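You operate a simulated robot arm through the tools that you are given. There is no shell and no other tool. Be economical: measure what you need, move in short steps, check, and stop when the job is done.

You are at the controls of a simulated robot arm. One attempt, no reset.

Task
Try steel cylinders ONE and SIX at the magnet; seat the one it ignores in the grey block.
Fine: each stands on the yellow spot in turn; the one it pulls goes on the blue mat.
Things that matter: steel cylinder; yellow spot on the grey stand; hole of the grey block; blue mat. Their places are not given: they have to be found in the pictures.

Only the result counts: the job must be done as asked and must still hold three seconds after the hand-in. Knocking over, shifting, dropping, spilling or breaking anything else fails it.

Robot
A 7-joint arm with a two-finger parallel gripper, fixed in place. Base frame: the origin is at the foot of the arm, x ahead of it, y to its left, z up; the work surface is at about z = 0.8. Lengths are in m, angles in degrees, forces in N, time in s.
With the tool pointing down near the work surface it reaches from about 0.3 to 0.7 m from the base axis. Its first joint turns from -66.0 to 66.0 degrees. Payload 1.57 kg.
The tool frame sits at the grasp point between the pads (the TCP): z along the fingers, y along the line on which they close. The tips reach 0.03 m beyond it. The gripper opens to 0.11 m. The fingers are 0.024 m wide and 0.012 m thick; the gripper's body (0.048 by 0.112 m) begins 0.078 m behind the TCP.
Orientation is that of the tool frame in the base frame, as a unit quaternion [x, y, z, w]. With the fingers straight down and closing along the base's y, the tool's x points along the base's -x, its y along +y and its z along -z.

Tools
- The arm moves only by the tool move_arm. Its argument "commands" is a list of rows, each an object of numbers (a shift or turn left out is 0, a gripper value left out holds the last): "x", "y", "z": the shift along the base's x, y, z in m; "ax", "ay", "az": the turn, a rotation vector about the base's x, y, z in degrees; "hand": the gripper command, from -1 (shut) to 1 (fully open), values between in proportion. In form: [{"x": .., "y": .., "z": .., "ax": .., "ay": .., "az": .., "hand": ..}, ...]. A call has 1 to 12 rows; each row shifts and turns the commanded pose from where the row before left it. A row lasts 0.2 s, in which the tool goes at most 0.05 m and 8.6 degrees; a call with a longer step from one row to the next is refused whole, and so is a gripper value outside its range. A pose out of reach is approached as far as the arm can. The call stops where the force on the tool passes 40 N (or 10 N more than at its start, if that is more) or the arm is blocked; 0.2 s more then pass. Each finger travels about 0.108 m/s and halts on what it meets, pressing with about 24 N; the grip force reading is that of the motor and also rises with nothing between the fingers. The clock runs only during rows and for 0.2 s after the last one: add rows that do not move to give the fingers time. It gives the time, the measured TCP pose, the force on the tool (base axes), the opening and the grip force at its end, in the units of the frame above (readings bear some noise).
- Cameras (640 x 400 px; columns grow to the right, rows downward): "scene" is fixed at [0.1636, -0.4194, 1.3911]; the picture's right is [0.64, -0.77, 0.00], its down [-0.57, -0.47, -0.67] and it looks along [0.52, 0.43, -0.74] (base axes); focal length 346 px, centre (320, 200). "wrist" rides on the gripper at [-0.036, 0, -0.08] in the tool frame; the picture's right is [0.00, -1.00, 0.00], its down [0.97, 0.00, -0.24] and it looks along [0.24, 0.00, 0.97] (tool axes); focal length 218 px, centre (320, 200).
- camera(camera): a new picture of that camera. No time passes.
- measure_at(camera, pixels): for up to 12 pixels [column, row] of the newest picture of that camera ("zoom" is the newest enlarged one), the place [x, y, z] in the base frame of the surface seen there, good to about 0.002 m, but the place of the scene camera against the robot may be out by one fixed shift of up to 0.018 m in any direction. No time passes.
- zoom(camera, box): a new picture of the part [left, top, right, bottom] of that camera's present view, enlarged. No time passes.
- finish_job(): hands the job in; it is judged then, once.

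Keep the steps short. Do not move on a guess: measure, check each grasp and each placing, and mend mistakes. In all there are 80 turns and 54 pictures (those below and enlarged ones count). Leave the gripper open and the arm clear of the work at the hand-in unless told otherwise, and finish with a single line.

The tools are called after "Call:" as a command line: name --argument value ..., lists and objects as JSON in quotes. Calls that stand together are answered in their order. move_arm: Moves the arm, as the interface text tells. Its arguments: {"type":"object","properties":{"commands":{"type":"array","items":{"type":"object","properties":{"x":{"type":"number"},"y":{"type":"number"},"z":{"type":"number"},"ax":{"type":"number"},"ay":{"type":"number"},"az":{"type":"number"},"hand":{"type":"number"}}}}},"required":["commands"]} The other tools are called the same way: camera (camera) takes a picture; measure_at (camera, pixels) gives the place of the surface under pixels of a picture; zoom (camera, box) takes an enlarged picture of a part of a camera's view; finish_job () hands the job in.

At the start:

```text
t: 0.0
eef_pos: [0.3598, -0.1091, 1.1183]
orientation: [0.0, 1.0, 0.0, 0.0]
force: [0.7, 0.8, -0.2]
grip_width: 0.1099
finger_force: 0.1
```

scene: 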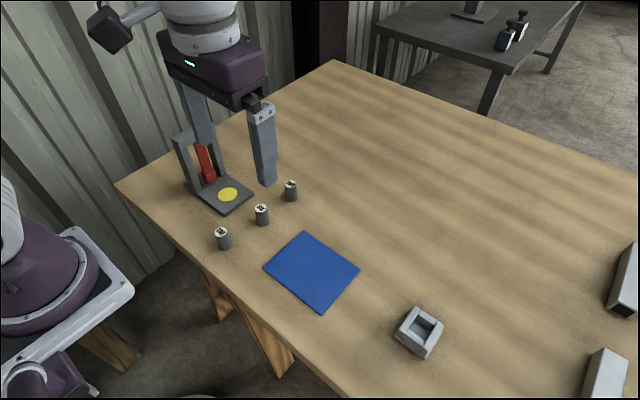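
wrist: 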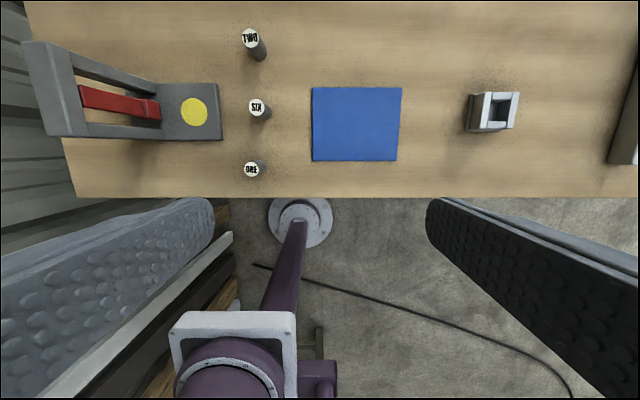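

The wrist view shows ONE at (252,170), SIX at (258,107), TWO at (252,39), the yellow spot at (194,112), the block near (498,110) and the mat at (357,124). I'll measure these and zoom in.

Call:
measure_at --camera "wrist" --pixels '[[252, 170], [258, 107], [252, 39], [194, 112], [181, 100], [357, 124], [500, 109], [484, 94], [517, 94], [513, 128], [155, 108], [300, 180]]'

Call:
zoom --camera "wrist" --box '[20, 20, 300, 195]'

Call:
zoom --camera "scene" --box '[160, 110, 320, 260]'

Call:
zoom --camera "wrist" --box '[440, 70, 540, 150]'

```text
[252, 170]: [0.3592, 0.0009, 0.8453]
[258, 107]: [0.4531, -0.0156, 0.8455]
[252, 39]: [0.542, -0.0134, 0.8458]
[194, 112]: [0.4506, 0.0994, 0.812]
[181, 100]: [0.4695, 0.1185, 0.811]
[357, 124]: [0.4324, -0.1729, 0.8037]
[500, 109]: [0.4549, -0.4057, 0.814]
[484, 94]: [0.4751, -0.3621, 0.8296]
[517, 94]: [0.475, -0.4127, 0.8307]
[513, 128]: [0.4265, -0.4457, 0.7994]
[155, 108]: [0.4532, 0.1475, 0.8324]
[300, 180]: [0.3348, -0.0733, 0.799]
```

```text
2.29 times, centred on (160, 108) of wrist
```

zoom: 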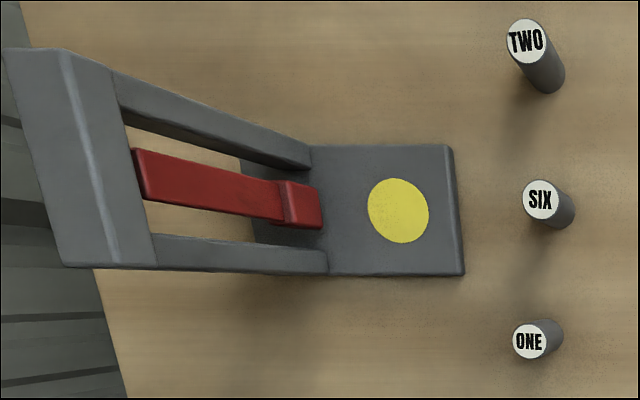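

```text
2.67 times, centred on (240, 185) of scene
```

zoom: 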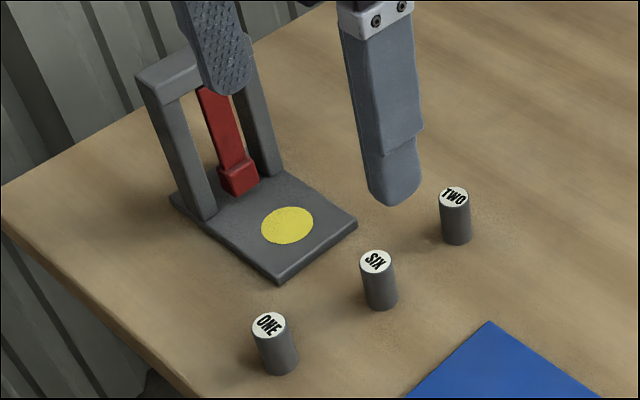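

```text
5.00 times, centred on (490, 110) of wrist
```

zoom: 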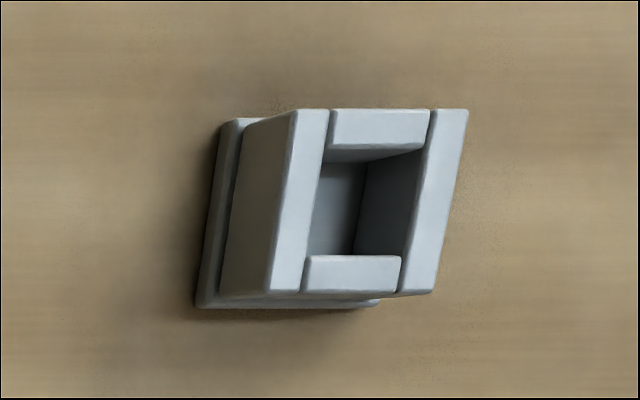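

Readings so far: cylinder tops are at z≈0.8455, so about 45 mm tall, and the spot is at (0.451, 0.099, 0.811) with the red pendulum on its +y side. I'll turn the tool -90° so the fingers close along x and stay clear of the pendulum. The arm then goes above ONE for another look.

Call:
move_arm --commands '[{"az": -8.2, "y": 0.01, "z": -0.011}, {"az": -8.2, "y": 0.01, "z": -0.011}, {"az": -8.2, "y": 0.01, "z": -0.011}, {"az": -8.2, "y": 0.01, "z": -0.011}, {"az": -8.2, "y": 0.01, "z": -0.011}, {"az": -8.2, "y": 0.01, "z": -0.011}, {"az": -8.2, "y": 0.01, "z": -0.011}, {"az": -8.2, "y": 0.01, "z": -0.011}, {"az": -8.2, "y": 0.01, "z": -0.011}, {"az": -8.2, "y": 0.01, "z": -0.011}, {"az": -8, "y": 0.01, "z": -0.008}, {}]'

Call:
camera --camera "wrist"

```text
t: 2.6
eef_pos: [0.3592, 0.0017, 1.0004]
orientation: [0.708, 0.706, 0.0, 0.0]
force: [0.3, -0.3, 0.0]
grip_width: 0.1101
finger_force: 0.0
```

```text
48 pictures are left
```

wrist: 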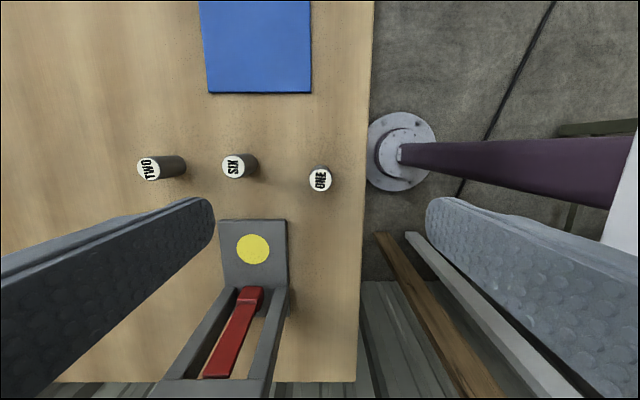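

The turn went well. ONE's top is now at (320,180), and I'll measure it again along with the stand's parts.

Call:
measure_at --camera "wrist" --pixels '[[320, 180], [332, 180], [308, 180], [234, 166], [253, 249], [240, 249], [266, 249], [250, 290], [255, 300], [218, 365], [215, 390], [277, 350]]'

```text
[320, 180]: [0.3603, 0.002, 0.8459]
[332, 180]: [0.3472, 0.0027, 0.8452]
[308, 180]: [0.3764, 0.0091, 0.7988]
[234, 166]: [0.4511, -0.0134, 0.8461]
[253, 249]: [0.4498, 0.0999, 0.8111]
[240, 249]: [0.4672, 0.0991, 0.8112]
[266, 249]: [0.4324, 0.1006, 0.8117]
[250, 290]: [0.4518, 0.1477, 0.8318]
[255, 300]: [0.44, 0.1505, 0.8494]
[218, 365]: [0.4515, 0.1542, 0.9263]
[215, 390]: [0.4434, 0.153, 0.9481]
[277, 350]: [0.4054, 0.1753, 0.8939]
```

ONE is at (0.360, 0.002). I'll narrow the opening to about 6 cm, descend to TCP z≈0.85 and grip.

Call:
move_arm --commands '[{"x": 0.001, "hand": 0.1}, {"z": -0.03}, {"z": -0.03}, {"z": -0.03}, {"z": -0.03}, {"z": -0.03}, {}, {"hand": -1}, {}, {}, {}]'

Call:
camera --camera "wrist"

```text
t: 5.0
eef_pos: [0.3613, 0.0013, 0.8507]
orientation: [0.707, 0.707, 0.0, 0.0]
force: [-0.3, 0.0, -0.8]
grip_width: 0.0246
finger_force: 24.0
```

```text
47 pictures are left
```

wrist: 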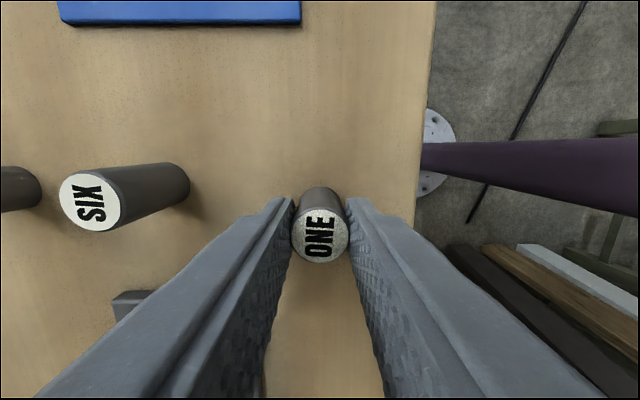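

ONE is held, with a width of 24.6 mm and 24 N. I'll lift it 0.09, carry it over the spot, and come down to just above the plate.

Call:
move_arm --commands '[{"z": 0.03}, {"z": 0.04}, {"z": 0.02}, {"y": 0.03, "x": 0.02}, {"y": 0.03, "x": 0.03}, {"y": 0.0385, "x": 0.0387}, {}, {"z": -0.03}, {"z": -0.03}, {"z": -0.01}, {}]'

Call:
camera --camera "wrist"

Call:
zoom --camera "scene" --box '[160, 110, 320, 260]'

```text
refused: row 6 steps farther than a row can; nothing moved
```

```text
46 pictures are left
```

wrist: 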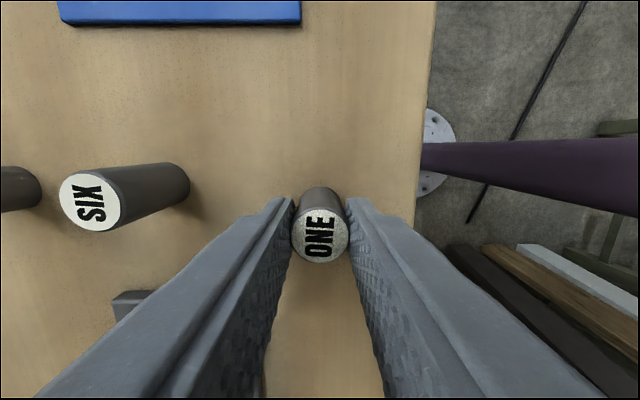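

```text
2.67 times, centred on (240, 185) of scene
```

zoom: 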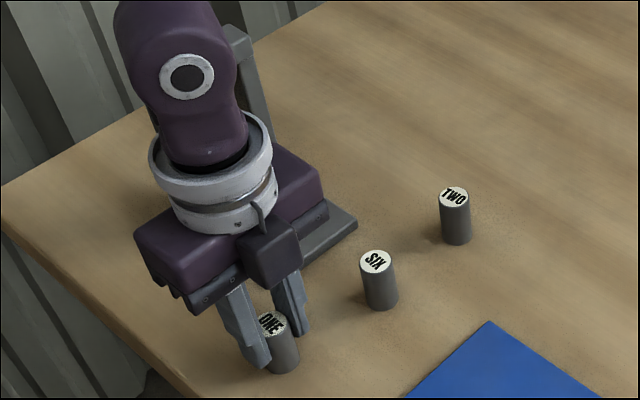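

A row was too long and the call was refused, so nothing moved. I'll repeat the same move in shorter steps.

Call:
move_arm --commands '[{"z": 0.03}, {"z": 0.04}, {"z": 0.02}, {"y": 0.025, "x": 0.022}, {"y": 0.025, "x": 0.022}, {"y": 0.025, "x": 0.022}, {"y": 0.0235, "x": 0.0227}, {}]'

Call:
camera --camera "wrist"

Call:
zoom --camera "scene" --box '[160, 70, 320, 260]'

```text
t: 6.8
eef_pos: [0.4499, 0.1002, 0.94]
orientation: [0.707, 0.707, 0.0, 0.0]
force: [0.3, -0.1, -0.8]
grip_width: 0.0251
finger_force: 23.9
```

```text
44 pictures are left
```

wrist: 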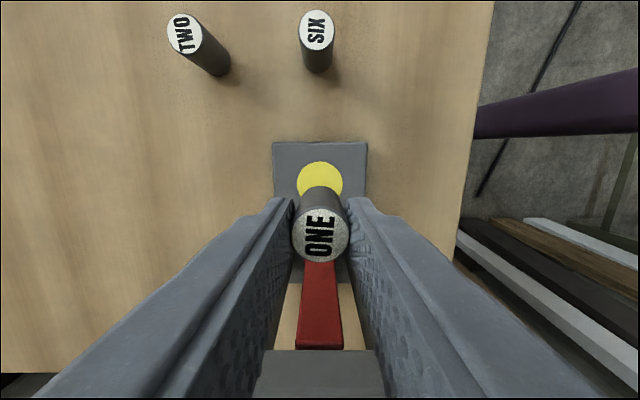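

```text
2.11 times, centred on (240, 165) of scene
```

zoom: 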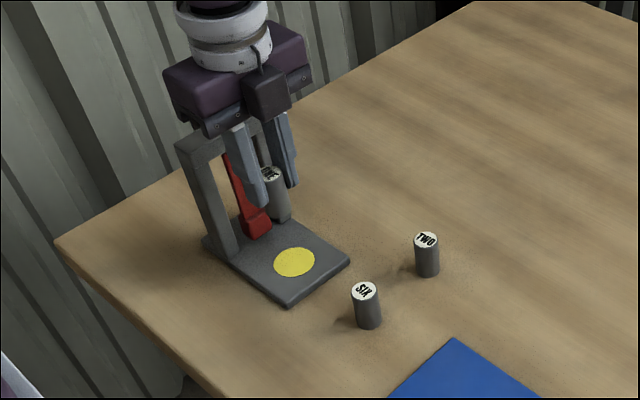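

ONE hangs over the spot. Before lowering, I'll measure how close the crossbar and pendulum are.

Call:
measure_at --camera "wrist" --pixels '[[320, 352], [320, 380], [320, 345], [320, 300], [320, 268], [320, 175], [318, 245], [302, 180], [340, 180]]'

```text
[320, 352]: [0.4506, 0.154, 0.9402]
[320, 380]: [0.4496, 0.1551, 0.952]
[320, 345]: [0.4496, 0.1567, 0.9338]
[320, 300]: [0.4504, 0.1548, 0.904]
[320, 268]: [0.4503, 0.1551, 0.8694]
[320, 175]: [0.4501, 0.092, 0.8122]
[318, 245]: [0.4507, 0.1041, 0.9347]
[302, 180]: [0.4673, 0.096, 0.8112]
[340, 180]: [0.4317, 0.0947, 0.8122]
```

The crossbar face is at y≈0.154 and the gripper body reaches only about 0.124, so it is clear. I'll lower ONE to just above the plate.

Call:
move_arm --commands '[{"z": -0.03}, {"z": -0.03}, {"z": -0.01}, {"z": -0.006}, {}, {}]'

Call:
camera --camera "wrist"

Call:
zoom --camera "scene" --box '[160, 110, 320, 260]'

```text
t: 8.2
eef_pos: [0.4506, 0.0993, 0.8636]
orientation: [0.707, 0.707, 0.0, 0.001]
force: [0.3, 0.9, -1.9]
grip_width: 0.025
finger_force: 24.5
```

```text
42 pictures are left
```

wrist: 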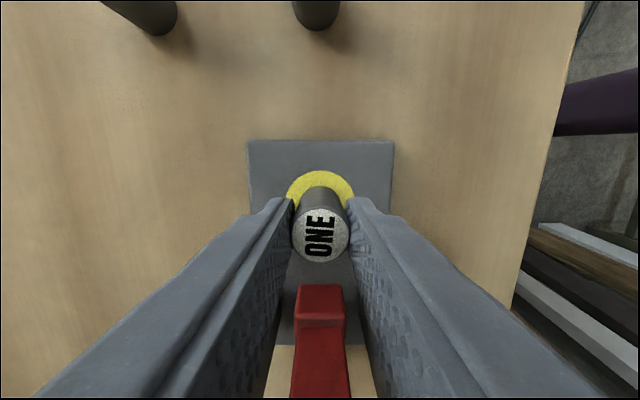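

```text
2.67 times, centred on (240, 185) of scene
```

zoom: 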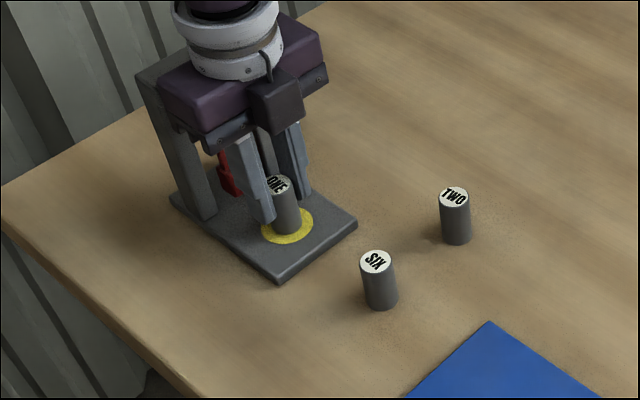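

ONE is a hair above the spot. I'll lower it 1 mm, open gently, wait, and look.

Call:
move_arm --commands '[{"z": -0.0012}, {"hand": -0.2}, {}, {}, {}, {}]'

Call:
camera --camera "wrist"

Call:
measure_at --camera "wrist" --pixels '[[320, 300], [320, 320], [318, 245], [320, 360], [320, 178]]'

```text
t: 9.6
eef_pos: [0.4506, 0.1, 0.864]
orientation: [0.706, 0.708, 0.0, 0.001]
force: [-0.3, 0.8, 0.0]
grip_width: 0.044
finger_force: 0.0
```

```text
40 pictures are left
```

wrist: 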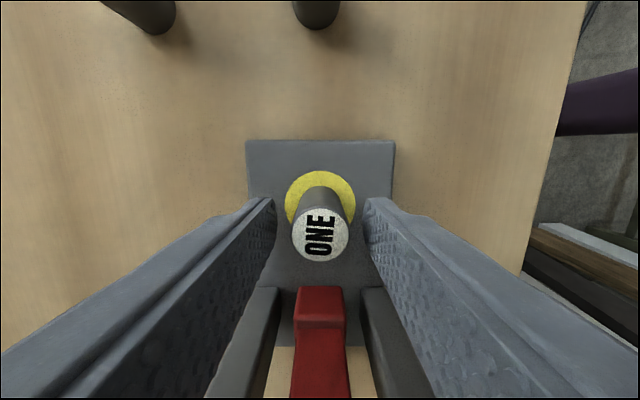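

```text
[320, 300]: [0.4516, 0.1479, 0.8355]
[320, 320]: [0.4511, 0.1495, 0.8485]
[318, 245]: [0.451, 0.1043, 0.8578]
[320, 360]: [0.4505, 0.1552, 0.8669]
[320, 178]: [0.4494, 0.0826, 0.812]
```

ONE stands free and the pendulum is still at y≈0.148. I'll lift the hand clear, wait, and look again to be sure.

Call:
move_arm --commands '[{"z": 0.03}, {"z": 0.04}, {"z": 0.03, "hand": 0.1}, {"y": -0.04}, {"y": -0.04}, {}, {}, {}, {}, {}]'

Call:
camera --camera "wrist"

Call:
zoom --camera "scene" --box '[160, 110, 320, 260]'

```text
t: 11.8
eef_pos: [0.4506, 0.0214, 0.9628]
orientation: [0.707, 0.707, 0.0, 0.001]
force: [0.3, 0.4, 1.2]
grip_width: 0.0608
finger_force: 0.1
```

```text
39 pictures are left
```

wrist: 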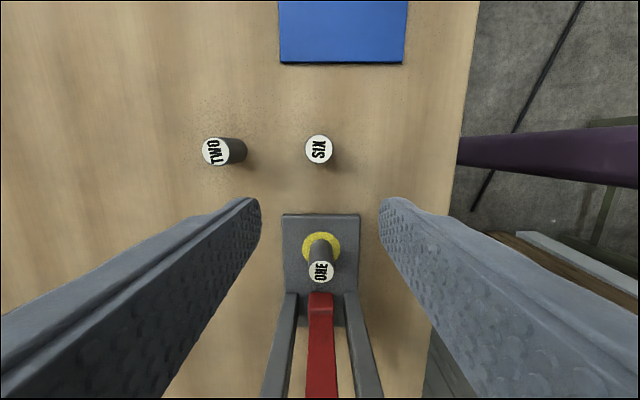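

```text
2.67 times, centred on (240, 185) of scene
```

zoom: 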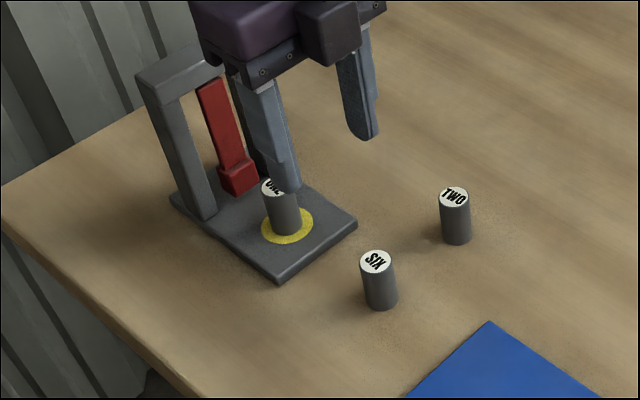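

After 3 s with the hand away, the pendulum is unmoved: the red foot is at zoom (237,178), the same as before. So the magnet ignores ONE. To compare both fairly before seating anything, I'll put ONE back at its old place and test SIX. First I regrasp ONE.

Call:
move_arm --commands '[{"y": 0.04}, {"y": 0.0385}, {"hand": -0.1}, {"z": -0.04}, {"z": -0.04}, {"z": -0.019}, {}, {"hand": -1}, {}, {}, {"z": 0.03}, {"z": 0.04}]'

Call:
camera --camera "wrist"

```text
t: 14.4
eef_pos: [0.4497, 0.0989, 0.9351]
orientation: [0.707, 0.707, 0.0, 0.0]
force: [0.0, 0.3, -1.9]
grip_width: 0.0249
finger_force: 23.9
```

```text
37 pictures are left
```

wrist: 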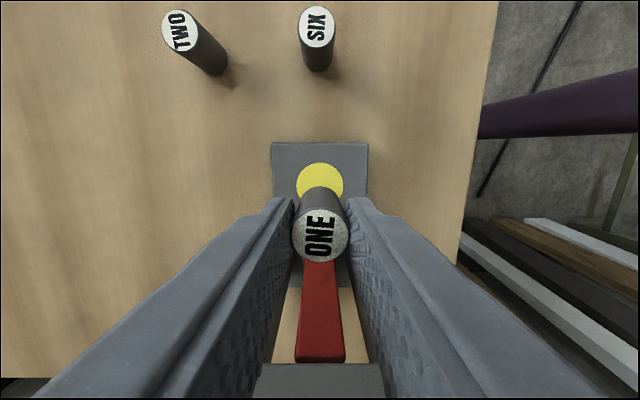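

ONE is held again. I'll carry it back to its old place at (0.360, 0.0015) and set it down.

Call:
move_arm --commands '[{"y": -0.025, "x": -0.0225}, {"y": -0.025, "x": -0.0225}, {"y": -0.025, "x": -0.0225}, {"y": -0.0224, "x": -0.0222}, {"z": -0.04}, {"z": -0.03}, {"z": -0.01}, {"z": -0.002}, {}]'

```text
t: 16.4
eef_pos: [0.3597, 0.0018, 0.8516]
orientation: [0.707, 0.707, 0.0, 0.0]
force: [1.7, -0.2, -1.4]
grip_width: 0.0247
finger_force: 23.9
```

The height is right at 0.8516. I'll open, lift, move over SIX at (0.451, -0.0135), and look.

Call:
move_arm --commands '[{"z": -0.0005}, {"hand": -0.1}, {}, {}, {"z": 0.04}, {"z": 0.04}, {"z": 0.02}, {"x": 0.045, "y": -0.007}, {"x": 0.0463, "y": -0.008}, {}]'

Call:
camera --camera "wrist"

Call:
measure_at --camera "wrist" --pixels '[[320, 200], [320, 210], [312, 205], [328, 205]]'

```text
t: 18.6
eef_pos: [0.4509, -0.0143, 0.9527]
orientation: [0.707, 0.707, -0.001, 0.0]
force: [-0.3, 0.1, 0.1]
grip_width: 0.0494
finger_force: 0.0
```

```text
36 pictures are left
```

wrist: 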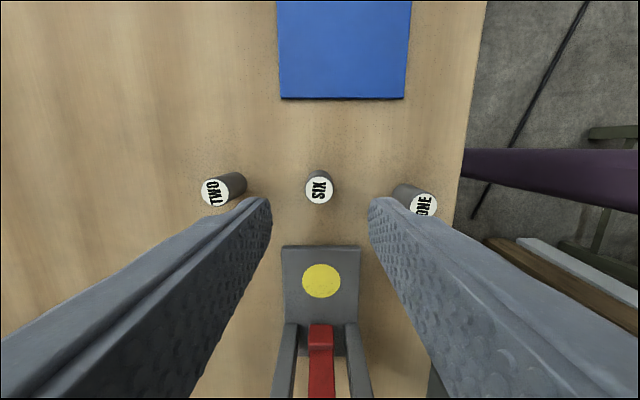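

```text
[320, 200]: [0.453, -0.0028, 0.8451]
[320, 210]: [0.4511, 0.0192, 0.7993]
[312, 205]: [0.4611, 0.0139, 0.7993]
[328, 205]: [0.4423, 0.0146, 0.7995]
```

ONE is upright at its old place, and SIX's top at (320,188) is centred under the tool. I'll go down and grip SIX.

Call:
move_arm --commands '[{"z": -0.04}, {"z": -0.04}, {"z": -0.0217}, {}, {"hand": -1}, {}, {}, {"z": 0.03}, {"z": 0.04}, {"z": 0.02}, {}]'

Call:
camera --camera "wrist"

```text
t: 21.0
eef_pos: [0.4514, -0.0127, 0.9416]
orientation: [0.708, 0.707, -0.001, 0.001]
force: [-0.1, 0.8, -2.1]
grip_width: 0.0249
finger_force: 24.2
```

```text
35 pictures are left
```

wrist: 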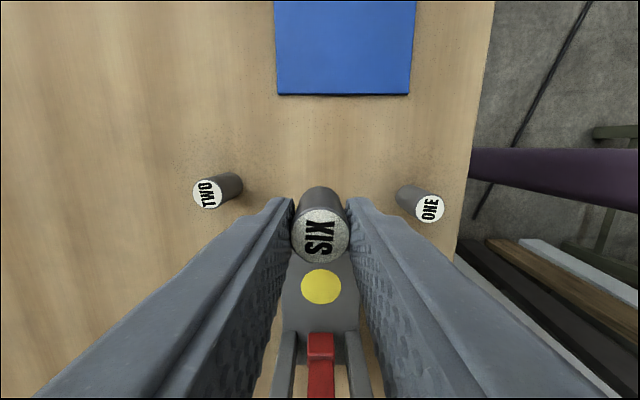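

SIX is held. I'll carry it to the spot and lower it.

Call:
move_arm --commands '[{"y": 0.04}, {"y": 0.04}, {"y": 0.033}, {}, {"z": -0.04}, {"z": -0.027}, {"z": -0.01}, {}, {}]'

Call:
camera --camera "wrist"

```text
t: 23.0
eef_pos: [0.4509, 0.0993, 0.863]
orientation: [0.707, 0.707, 0.0, 0.0]
force: [-0.2, 0.0, -0.8]
grip_width: 0.0251
finger_force: 23.8
```

```text
34 pictures are left
```

wrist: 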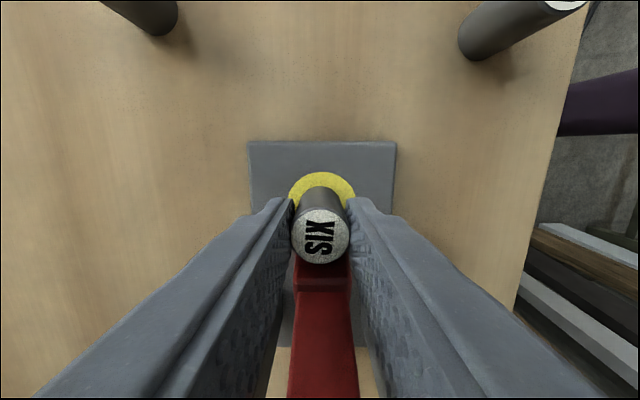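

The red pendulum has clearly swung up to SIX: its foot is now right behind the cylinder at (320,280), where before it was at 305+. I'll let SIX stand on the spot with the fingers just ajar around it, and check.

Call:
move_arm --commands '[{"z": -0.0008}, {"hand": -0.4}, {}, {}, {}]'

Call:
camera --camera "wrist"

Call:
zoom --camera "scene" --box '[160, 110, 320, 260]'

Call:
measure_at --camera "wrist" --pixels '[[320, 235], [320, 280], [320, 310]]'

```text
t: 24.2
eef_pos: [0.4514, 0.0988, 0.8626]
orientation: [0.707, 0.707, 0.0, 0.001]
force: [-0.7, -0.4, -0.1]
grip_width: 0.033
finger_force: 0.0
```

```text
33 pictures are left
```

wrist: 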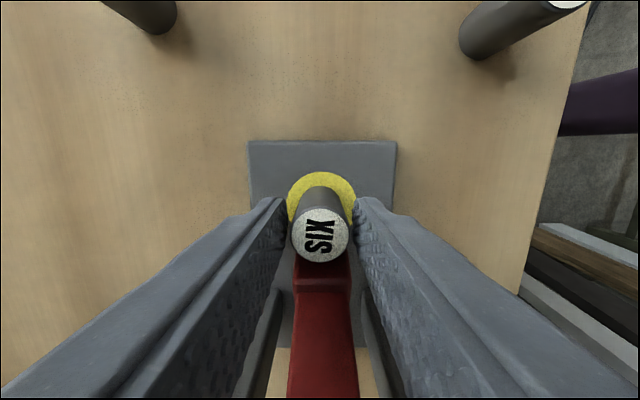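

```text
2.67 times, centred on (240, 185) of scene
```

zoom: 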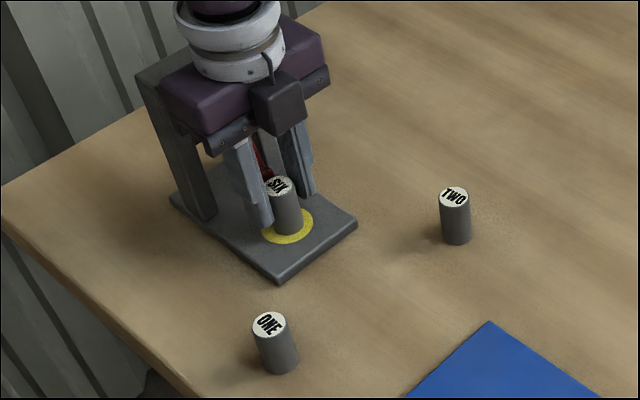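

```text
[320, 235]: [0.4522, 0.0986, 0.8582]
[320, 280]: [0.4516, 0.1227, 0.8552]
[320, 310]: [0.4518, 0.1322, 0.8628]
```

SIX stands and the pendulum now measures y≈0.123–0.132, against 0.148 at rest, so SIX is the one pulled. It goes on the mat and ONE goes in the block. I'll grip SIX, draw it away toward -y, and carry it above the mat.

Call:
move_arm --commands '[{"hand": -1}, {}, {}, {"z": 0.004}, {"y": -0.02, "z": 0.006}, {"y": -0.03, "z": 0.02}, {"y": -0.03, "z": 0.03}, {"y": -0.045}, {"y": -0.045}, {"y": -0.045}, {"y": -0.045, "x": -0.018}, {}]'

Call:
camera --camera "wrist"

```text
t: 26.8
eef_pos: [0.433, -0.1624, 0.9198]
orientation: [0.707, 0.707, 0.0, 0.0]
force: [-0.1, -0.2, -1.0]
grip_width: 0.0247
finger_force: 24.4
```

```text
31 pictures are left
```

wrist: 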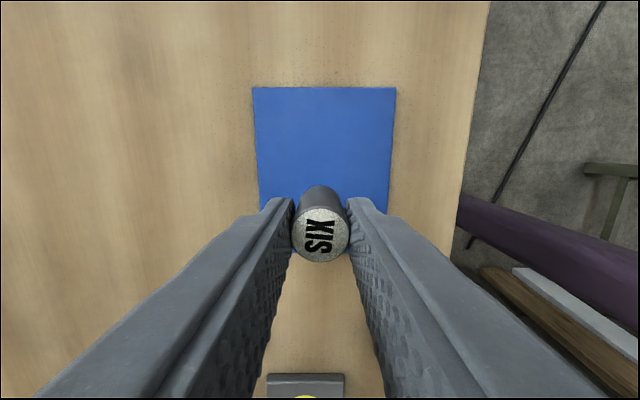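

Call:
measure_at --camera "wrist" --pixels '[[325, 92], [325, 170], [258, 170], [388, 170], [268, 240], [375, 255], [330, 130]]'

```text
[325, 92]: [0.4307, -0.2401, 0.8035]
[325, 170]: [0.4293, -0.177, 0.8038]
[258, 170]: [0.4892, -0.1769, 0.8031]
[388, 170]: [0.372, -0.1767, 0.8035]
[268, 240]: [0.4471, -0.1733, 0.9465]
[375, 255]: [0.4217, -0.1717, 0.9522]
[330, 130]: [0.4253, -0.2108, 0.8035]
```

The mat spans x 0.37–0.49 with its far edge at y≈-0.243 and top at z≈0.8035. I'll set SIX down at about (0.432, -0.178).

Call:
move_arm --commands '[{"y": -0.0155}, {"z": -0.03}, {"z": -0.025}, {"z": -0.009}, {"z": -0.001}, {}, {"hand": -0.1}, {}, {}]'

Call:
camera --camera "wrist"

```text
t: 28.8
eef_pos: [0.4334, -0.1774, 0.8563]
orientation: [0.707, 0.707, 0.0, -0.001]
force: [0.0, -0.2, 0.2]
grip_width: 0.0494
finger_force: 0.0
```

```text
30 pictures are left
```

wrist: 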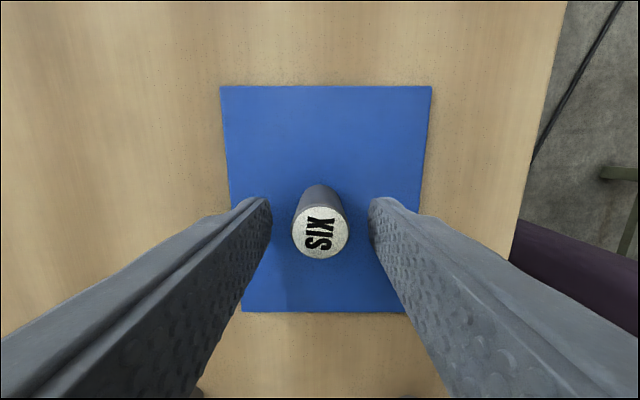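

SIX stands upright on the mat. Next I'll rise and move over the block near (0.455, -0.39) to see its hole closely.

Call:
move_arm --commands '[{"z": 0.04}, {"z": 0.04}, {"z": 0.04}, {"y": -0.045, "x": 0.005}, {"y": -0.045, "x": 0.005}, {"y": -0.045, "x": 0.005}, {"y": -0.045, "x": 0.005}, {"y": -0.03}, {}]'

Call:
camera --camera "wrist"

```text
t: 30.8
eef_pos: [0.4529, -0.3859, 0.9771]
orientation: [0.707, 0.707, 0.0, 0.001]
force: [-0.5, -0.1, 0.5]
grip_width: 0.0497
finger_force: 0.1
```

```text
29 pictures are left
```

wrist: 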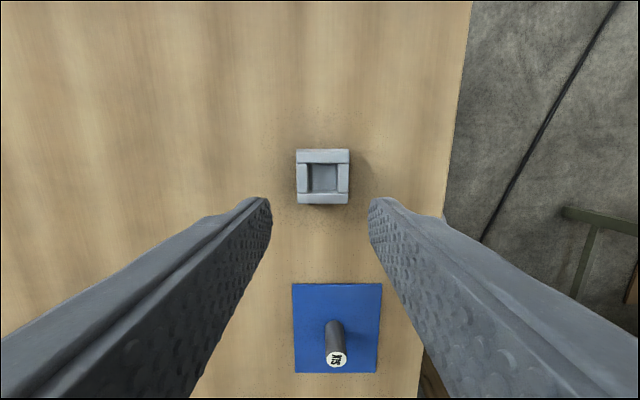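

Call:
zoom --camera "wrist" --box '[280, 130, 368, 218]'

```text
4.55 times, centred on (324, 174) of wrist
```

zoom: 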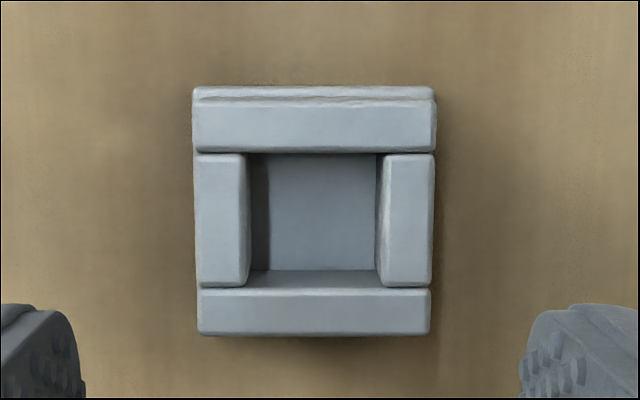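

The block is nearly square to the view. I'll measure its inner edges, walls and floor.

Call:
measure_at --camera "zoom" --pixels '[[244, 170], [244, 270], [385, 170], [385, 270], [260, 149], [370, 149], [260, 291], [370, 291], [320, 210], [220, 220], [410, 220], [315, 125]]'

```text
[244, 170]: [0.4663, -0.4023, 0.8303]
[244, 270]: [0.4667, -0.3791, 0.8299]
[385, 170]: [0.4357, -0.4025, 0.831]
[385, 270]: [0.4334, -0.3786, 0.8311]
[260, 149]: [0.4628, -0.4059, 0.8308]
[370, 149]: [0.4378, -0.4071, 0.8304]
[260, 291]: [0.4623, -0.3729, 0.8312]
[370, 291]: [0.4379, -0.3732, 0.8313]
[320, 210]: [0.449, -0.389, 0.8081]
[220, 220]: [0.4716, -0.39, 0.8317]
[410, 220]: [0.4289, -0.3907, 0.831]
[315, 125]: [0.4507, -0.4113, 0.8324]
```

The hole centre is about (0.450, -0.390), with an opening of ~31–32 mm, rim z≈0.831 and floor z≈0.808. ONE must be held near its top (TCP z≈0.8585) so the tips stay above the rim. I'll return above ONE.

Call:
move_arm --commands '[{"y": 0.0388, "x": -0.0093}, {"y": 0.0388, "x": -0.0093}, {"y": 0.0388, "x": -0.0093}, {"y": 0.0388, "x": -0.0093}, {"y": 0.0388, "x": -0.0093}, {"y": 0.0388, "x": -0.0093}, {"y": 0.0388, "x": -0.0093}, {"y": 0.0388, "x": -0.0093}, {"y": 0.0388, "x": -0.0093}, {"y": 0.0388, "x": -0.0093}, {}]'

Call:
camera --camera "wrist"

```text
t: 33.2
eef_pos: [0.3594, 0.0021, 0.9774]
orientation: [0.707, 0.707, 0.0, 0.0]
force: [0.6, -0.6, 0.0]
grip_width: 0.0493
finger_force: 0.2
```

```text
27 pictures are left
```

wrist: 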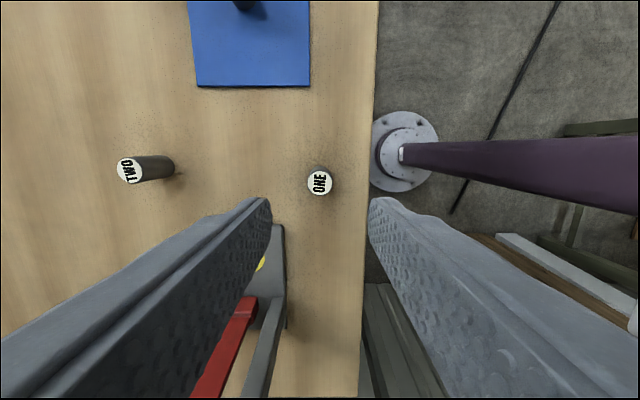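

Call:
measure_at --camera "wrist" --pixels '[[319, 183], [319, 175], [319, 191], [309, 183], [328, 183]]'

```text
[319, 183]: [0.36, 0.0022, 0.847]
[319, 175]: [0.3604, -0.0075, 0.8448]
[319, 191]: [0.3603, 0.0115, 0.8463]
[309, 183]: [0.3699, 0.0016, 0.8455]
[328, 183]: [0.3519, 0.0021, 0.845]
```

ONE is centred at (0.3605, 0.002). I'll go down to z≈0.8585, grip and lift.

Call:
move_arm --commands '[{"z": -0.04, "x": 0.0008}, {"z": -0.04}, {"z": -0.0387}, {}, {"hand": -1}, {}, {}, {}]'

Call:
camera --camera "wrist"

```text
t: 35.0
eef_pos: [0.3609, 0.0013, 0.8585]
orientation: [0.707, 0.707, 0.0, 0.0]
force: [-0.3, 0.4, -0.3]
grip_width: 0.0248
finger_force: 24.3
```

```text
26 pictures are left
```

wrist: 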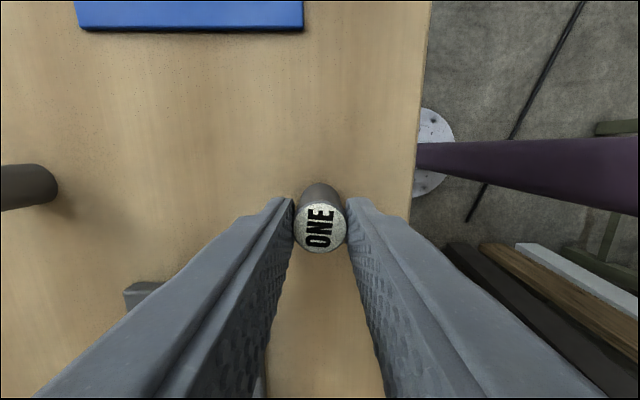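

ONE is held near its top. I'll lift it straight up 0.10, then travel to the block.

Call:
move_arm --commands '[{"z": 0.04}, {"z": 0.04}, {"z": 0.02}, {"y": -0.043, "x": 0.01}, {"y": -0.043, "x": 0.01}, {"y": -0.043, "x": 0.01}, {"y": -0.043, "x": 0.01}, {"y": -0.043, "x": 0.01}, {"y": -0.043, "x": 0.01}, {"y": -0.043, "x": 0.01}, {}]'

Call:
move_arm --commands '[{"y": -0.043, "x": 0.01}, {"y": -0.043, "x": 0.0092}, {"y": -0.0045}, {}, {}]'

Call:
camera --camera "wrist"

```text
t: 37.4
eef_pos: [0.4302, -0.2976, 0.9582]
orientation: [0.707, 0.707, 0.0, -0.001]
force: [0.7, -0.9, -0.8]
grip_width: 0.0248
finger_force: 24.0
```

```text
t: 38.6
eef_pos: [0.4497, -0.3894, 0.957]
orientation: [0.707, 0.708, 0.0, -0.001]
force: [-0.6, 0.0, -1.6]
grip_width: 0.0248
finger_force: 24.0
```

```text
25 pictures are left
```

wrist: 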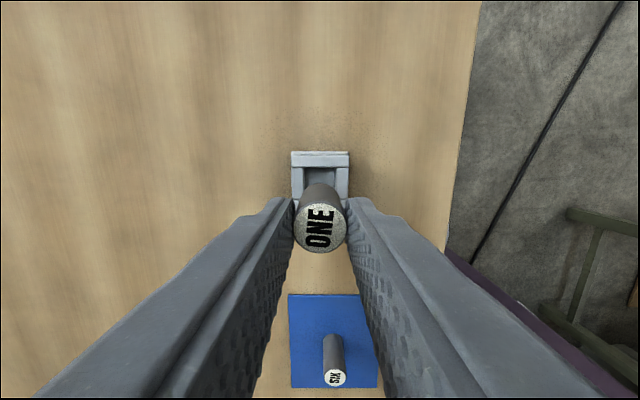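

ONE is over the block. I'll check its offset in the hand from its top disc, and check the far rim.

Call:
measure_at --camera "wrist" --pixels '[[320, 228], [320, 205], [320, 251], [297, 228], [343, 228], [320, 165], [306, 185], [335, 185], [297, 160], [344, 160], [320, 156]]'

Call:
zoom --camera "wrist" --box '[270, 130, 370, 260]'

```text
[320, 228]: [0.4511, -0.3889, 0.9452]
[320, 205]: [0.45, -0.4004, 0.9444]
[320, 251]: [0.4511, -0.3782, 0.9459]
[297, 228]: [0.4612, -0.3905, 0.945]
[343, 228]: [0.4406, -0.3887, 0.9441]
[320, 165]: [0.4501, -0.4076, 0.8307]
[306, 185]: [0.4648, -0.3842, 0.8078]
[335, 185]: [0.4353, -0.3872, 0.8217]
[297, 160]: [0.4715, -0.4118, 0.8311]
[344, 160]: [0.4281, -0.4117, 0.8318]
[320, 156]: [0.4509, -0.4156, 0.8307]
```

```text
3.08 times, centred on (320, 195) of wrist
```

zoom: 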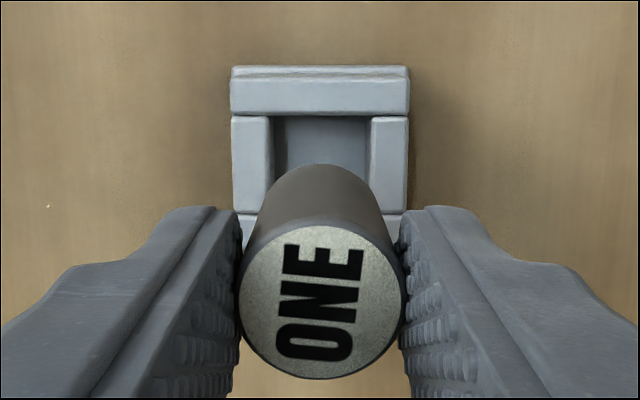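

The cylinder centre is (0.4508, -0.3893) against a hole centre of (0.4503, -0.3897), which is within half a millimetre. I'll lower it to just above the rim and check.

Call:
move_arm --commands '[{"z": -0.03, "y": -0.0004}, {"z": -0.03}, {}, {}]'

Call:
zoom --camera "wrist" --box '[260, 120, 380, 260]'

Call:
zoom --camera "scene" --box '[360, 270, 480, 370]'

```text
t: 39.6
eef_pos: [0.4494, -0.3898, 0.8972]
orientation: [0.707, 0.707, 0.0, 0.0]
force: [0.1, -0.2, -1.4]
grip_width: 0.0251
finger_force: 24.2
```

```text
2.86 times, centred on (320, 190) of wrist
```

zoom: 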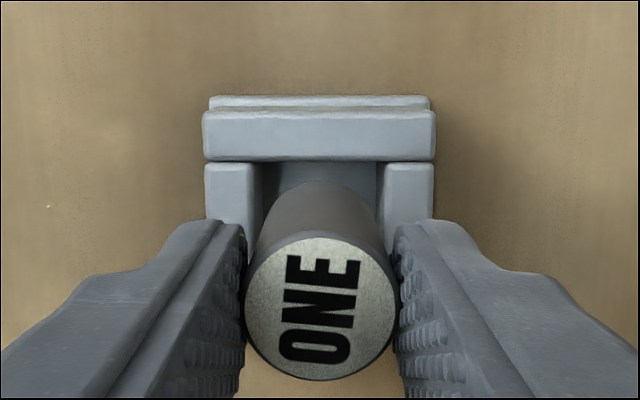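

```text
4.00 times, centred on (420, 320) of scene
```

zoom: 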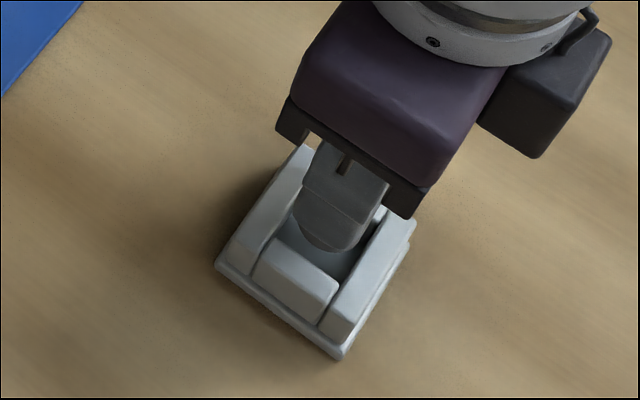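

It is aligned: the inner walls are at zoom columns 257 and 382, with the cylinder centred at about 320. I'll lower it slowly into the hole.

Call:
move_arm --commands '[{"z": -0.008}, {"z": -0.008}, {"z": -0.006}, {"z": -0.004}, {"z": -0.002}, {}]'

Call:
zoom --camera "wrist" --box '[260, 120, 380, 260]'

```text
t: 41.0
eef_pos: [0.451, -0.3893, 0.8701]
orientation: [0.707, 0.707, 0.0, 0.0]
force: [0.3, -0.2, -0.5]
grip_width: 0.0247
finger_force: 23.9
```

```text
2.86 times, centred on (320, 190) of wrist
```

zoom: 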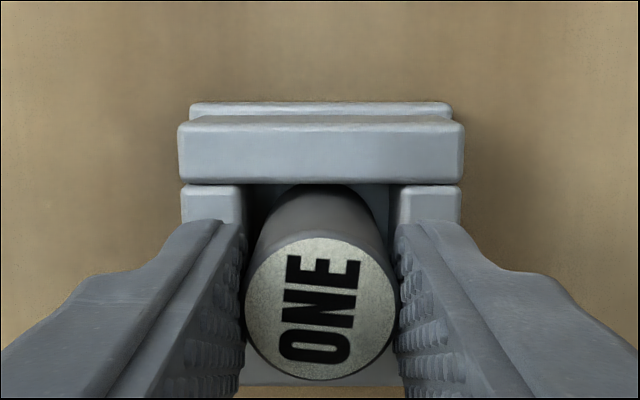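

It went in freely with no contact force. About 2–3 mm remain to the floor, so I'll ease down.

Call:
move_arm --commands '[{"z": -0.001}, {"z": -0.001}, {"z": -0.0007}, {}]'

```text
t: 42.0
eef_pos: [0.4501, -0.3907, 0.8665]
orientation: [0.707, 0.707, 0.0, 0.0]
force: [-0.7, -0.1, -1.0]
grip_width: 0.025
finger_force: 23.7
```

The reading is 0.8665, where the bottom should be at the floor. I'll open gently, wait, and look before lifting.

Call:
move_arm --commands '[{"hand": -0.3}, {}, {}, {}]'

Call:
camera --camera "wrist"

Call:
measure_at --camera "wrist" --pixels '[[320, 225], [320, 210], [305, 228], [335, 228]]'

```text
t: 43.0
eef_pos: [0.4494, -0.3893, 0.8685]
orientation: [0.707, 0.707, 0.0, 0.0]
force: [0.3, -0.4, -0.2]
grip_width: 0.0385
finger_force: 0.0
```

```text
20 pictures are left
```

wrist: 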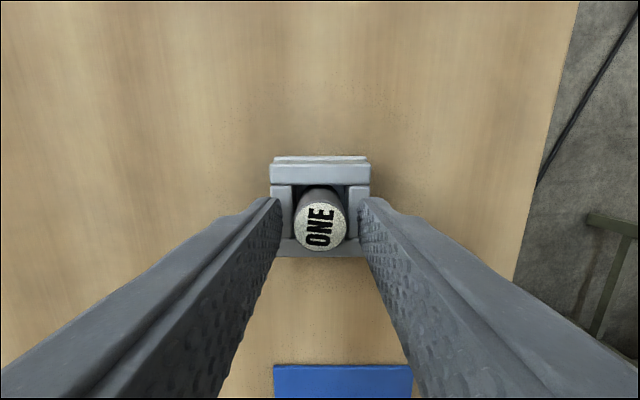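

```text
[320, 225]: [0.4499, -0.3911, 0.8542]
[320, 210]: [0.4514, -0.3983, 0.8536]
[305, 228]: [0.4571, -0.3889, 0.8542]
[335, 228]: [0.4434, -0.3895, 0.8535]
```

ONE's top is level at z≈0.854, which is floor 0.808 plus 46 mm, so it is fully seated. I'll lift straight up, open wide, and draw clear.

Call:
move_arm --commands '[{"z": 0.03}, {"z": 0.04}, {"z": 0.045}, {"z": 0.045, "hand": 1}, {"z": 0.045, "y": 0.02}, {"y": 0.04, "x": -0.01}, {"y": 0.04, "x": -0.01}, {"y": 0.04, "x": -0.01}, {}, {}]'

Call:
camera --camera "wrist"

Call:
camera --camera "scene"

```text
t: 45.2
eef_pos: [0.4192, -0.2506, 1.0725]
orientation: [0.707, 0.708, 0.0, 0.0]
force: [-0.2, -0.4, -0.3]
grip_width: 0.1099
finger_force: 0.0
```

```text
19 pictures are left
```

wrist: 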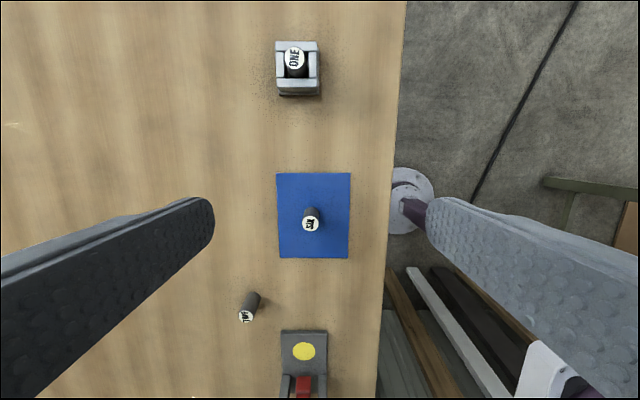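

```text
18 pictures are left
```

scene: 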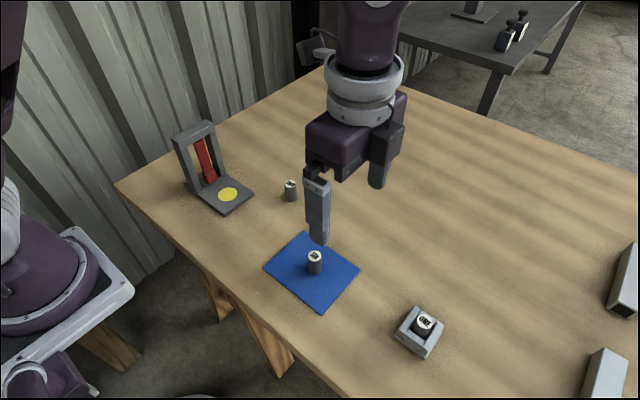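

ONE is seated in the block, SIX is upright on the blue mat, TWO and the stand are untouched, and the gripper is open and clear. I'll hand in now.

Call:
finish_job

```text
The job is handed in.
```

The magnet ignored ONE, which is now seated in the grey block, and it pulled SIX, which now stands on the blue mat; the job is handed in.
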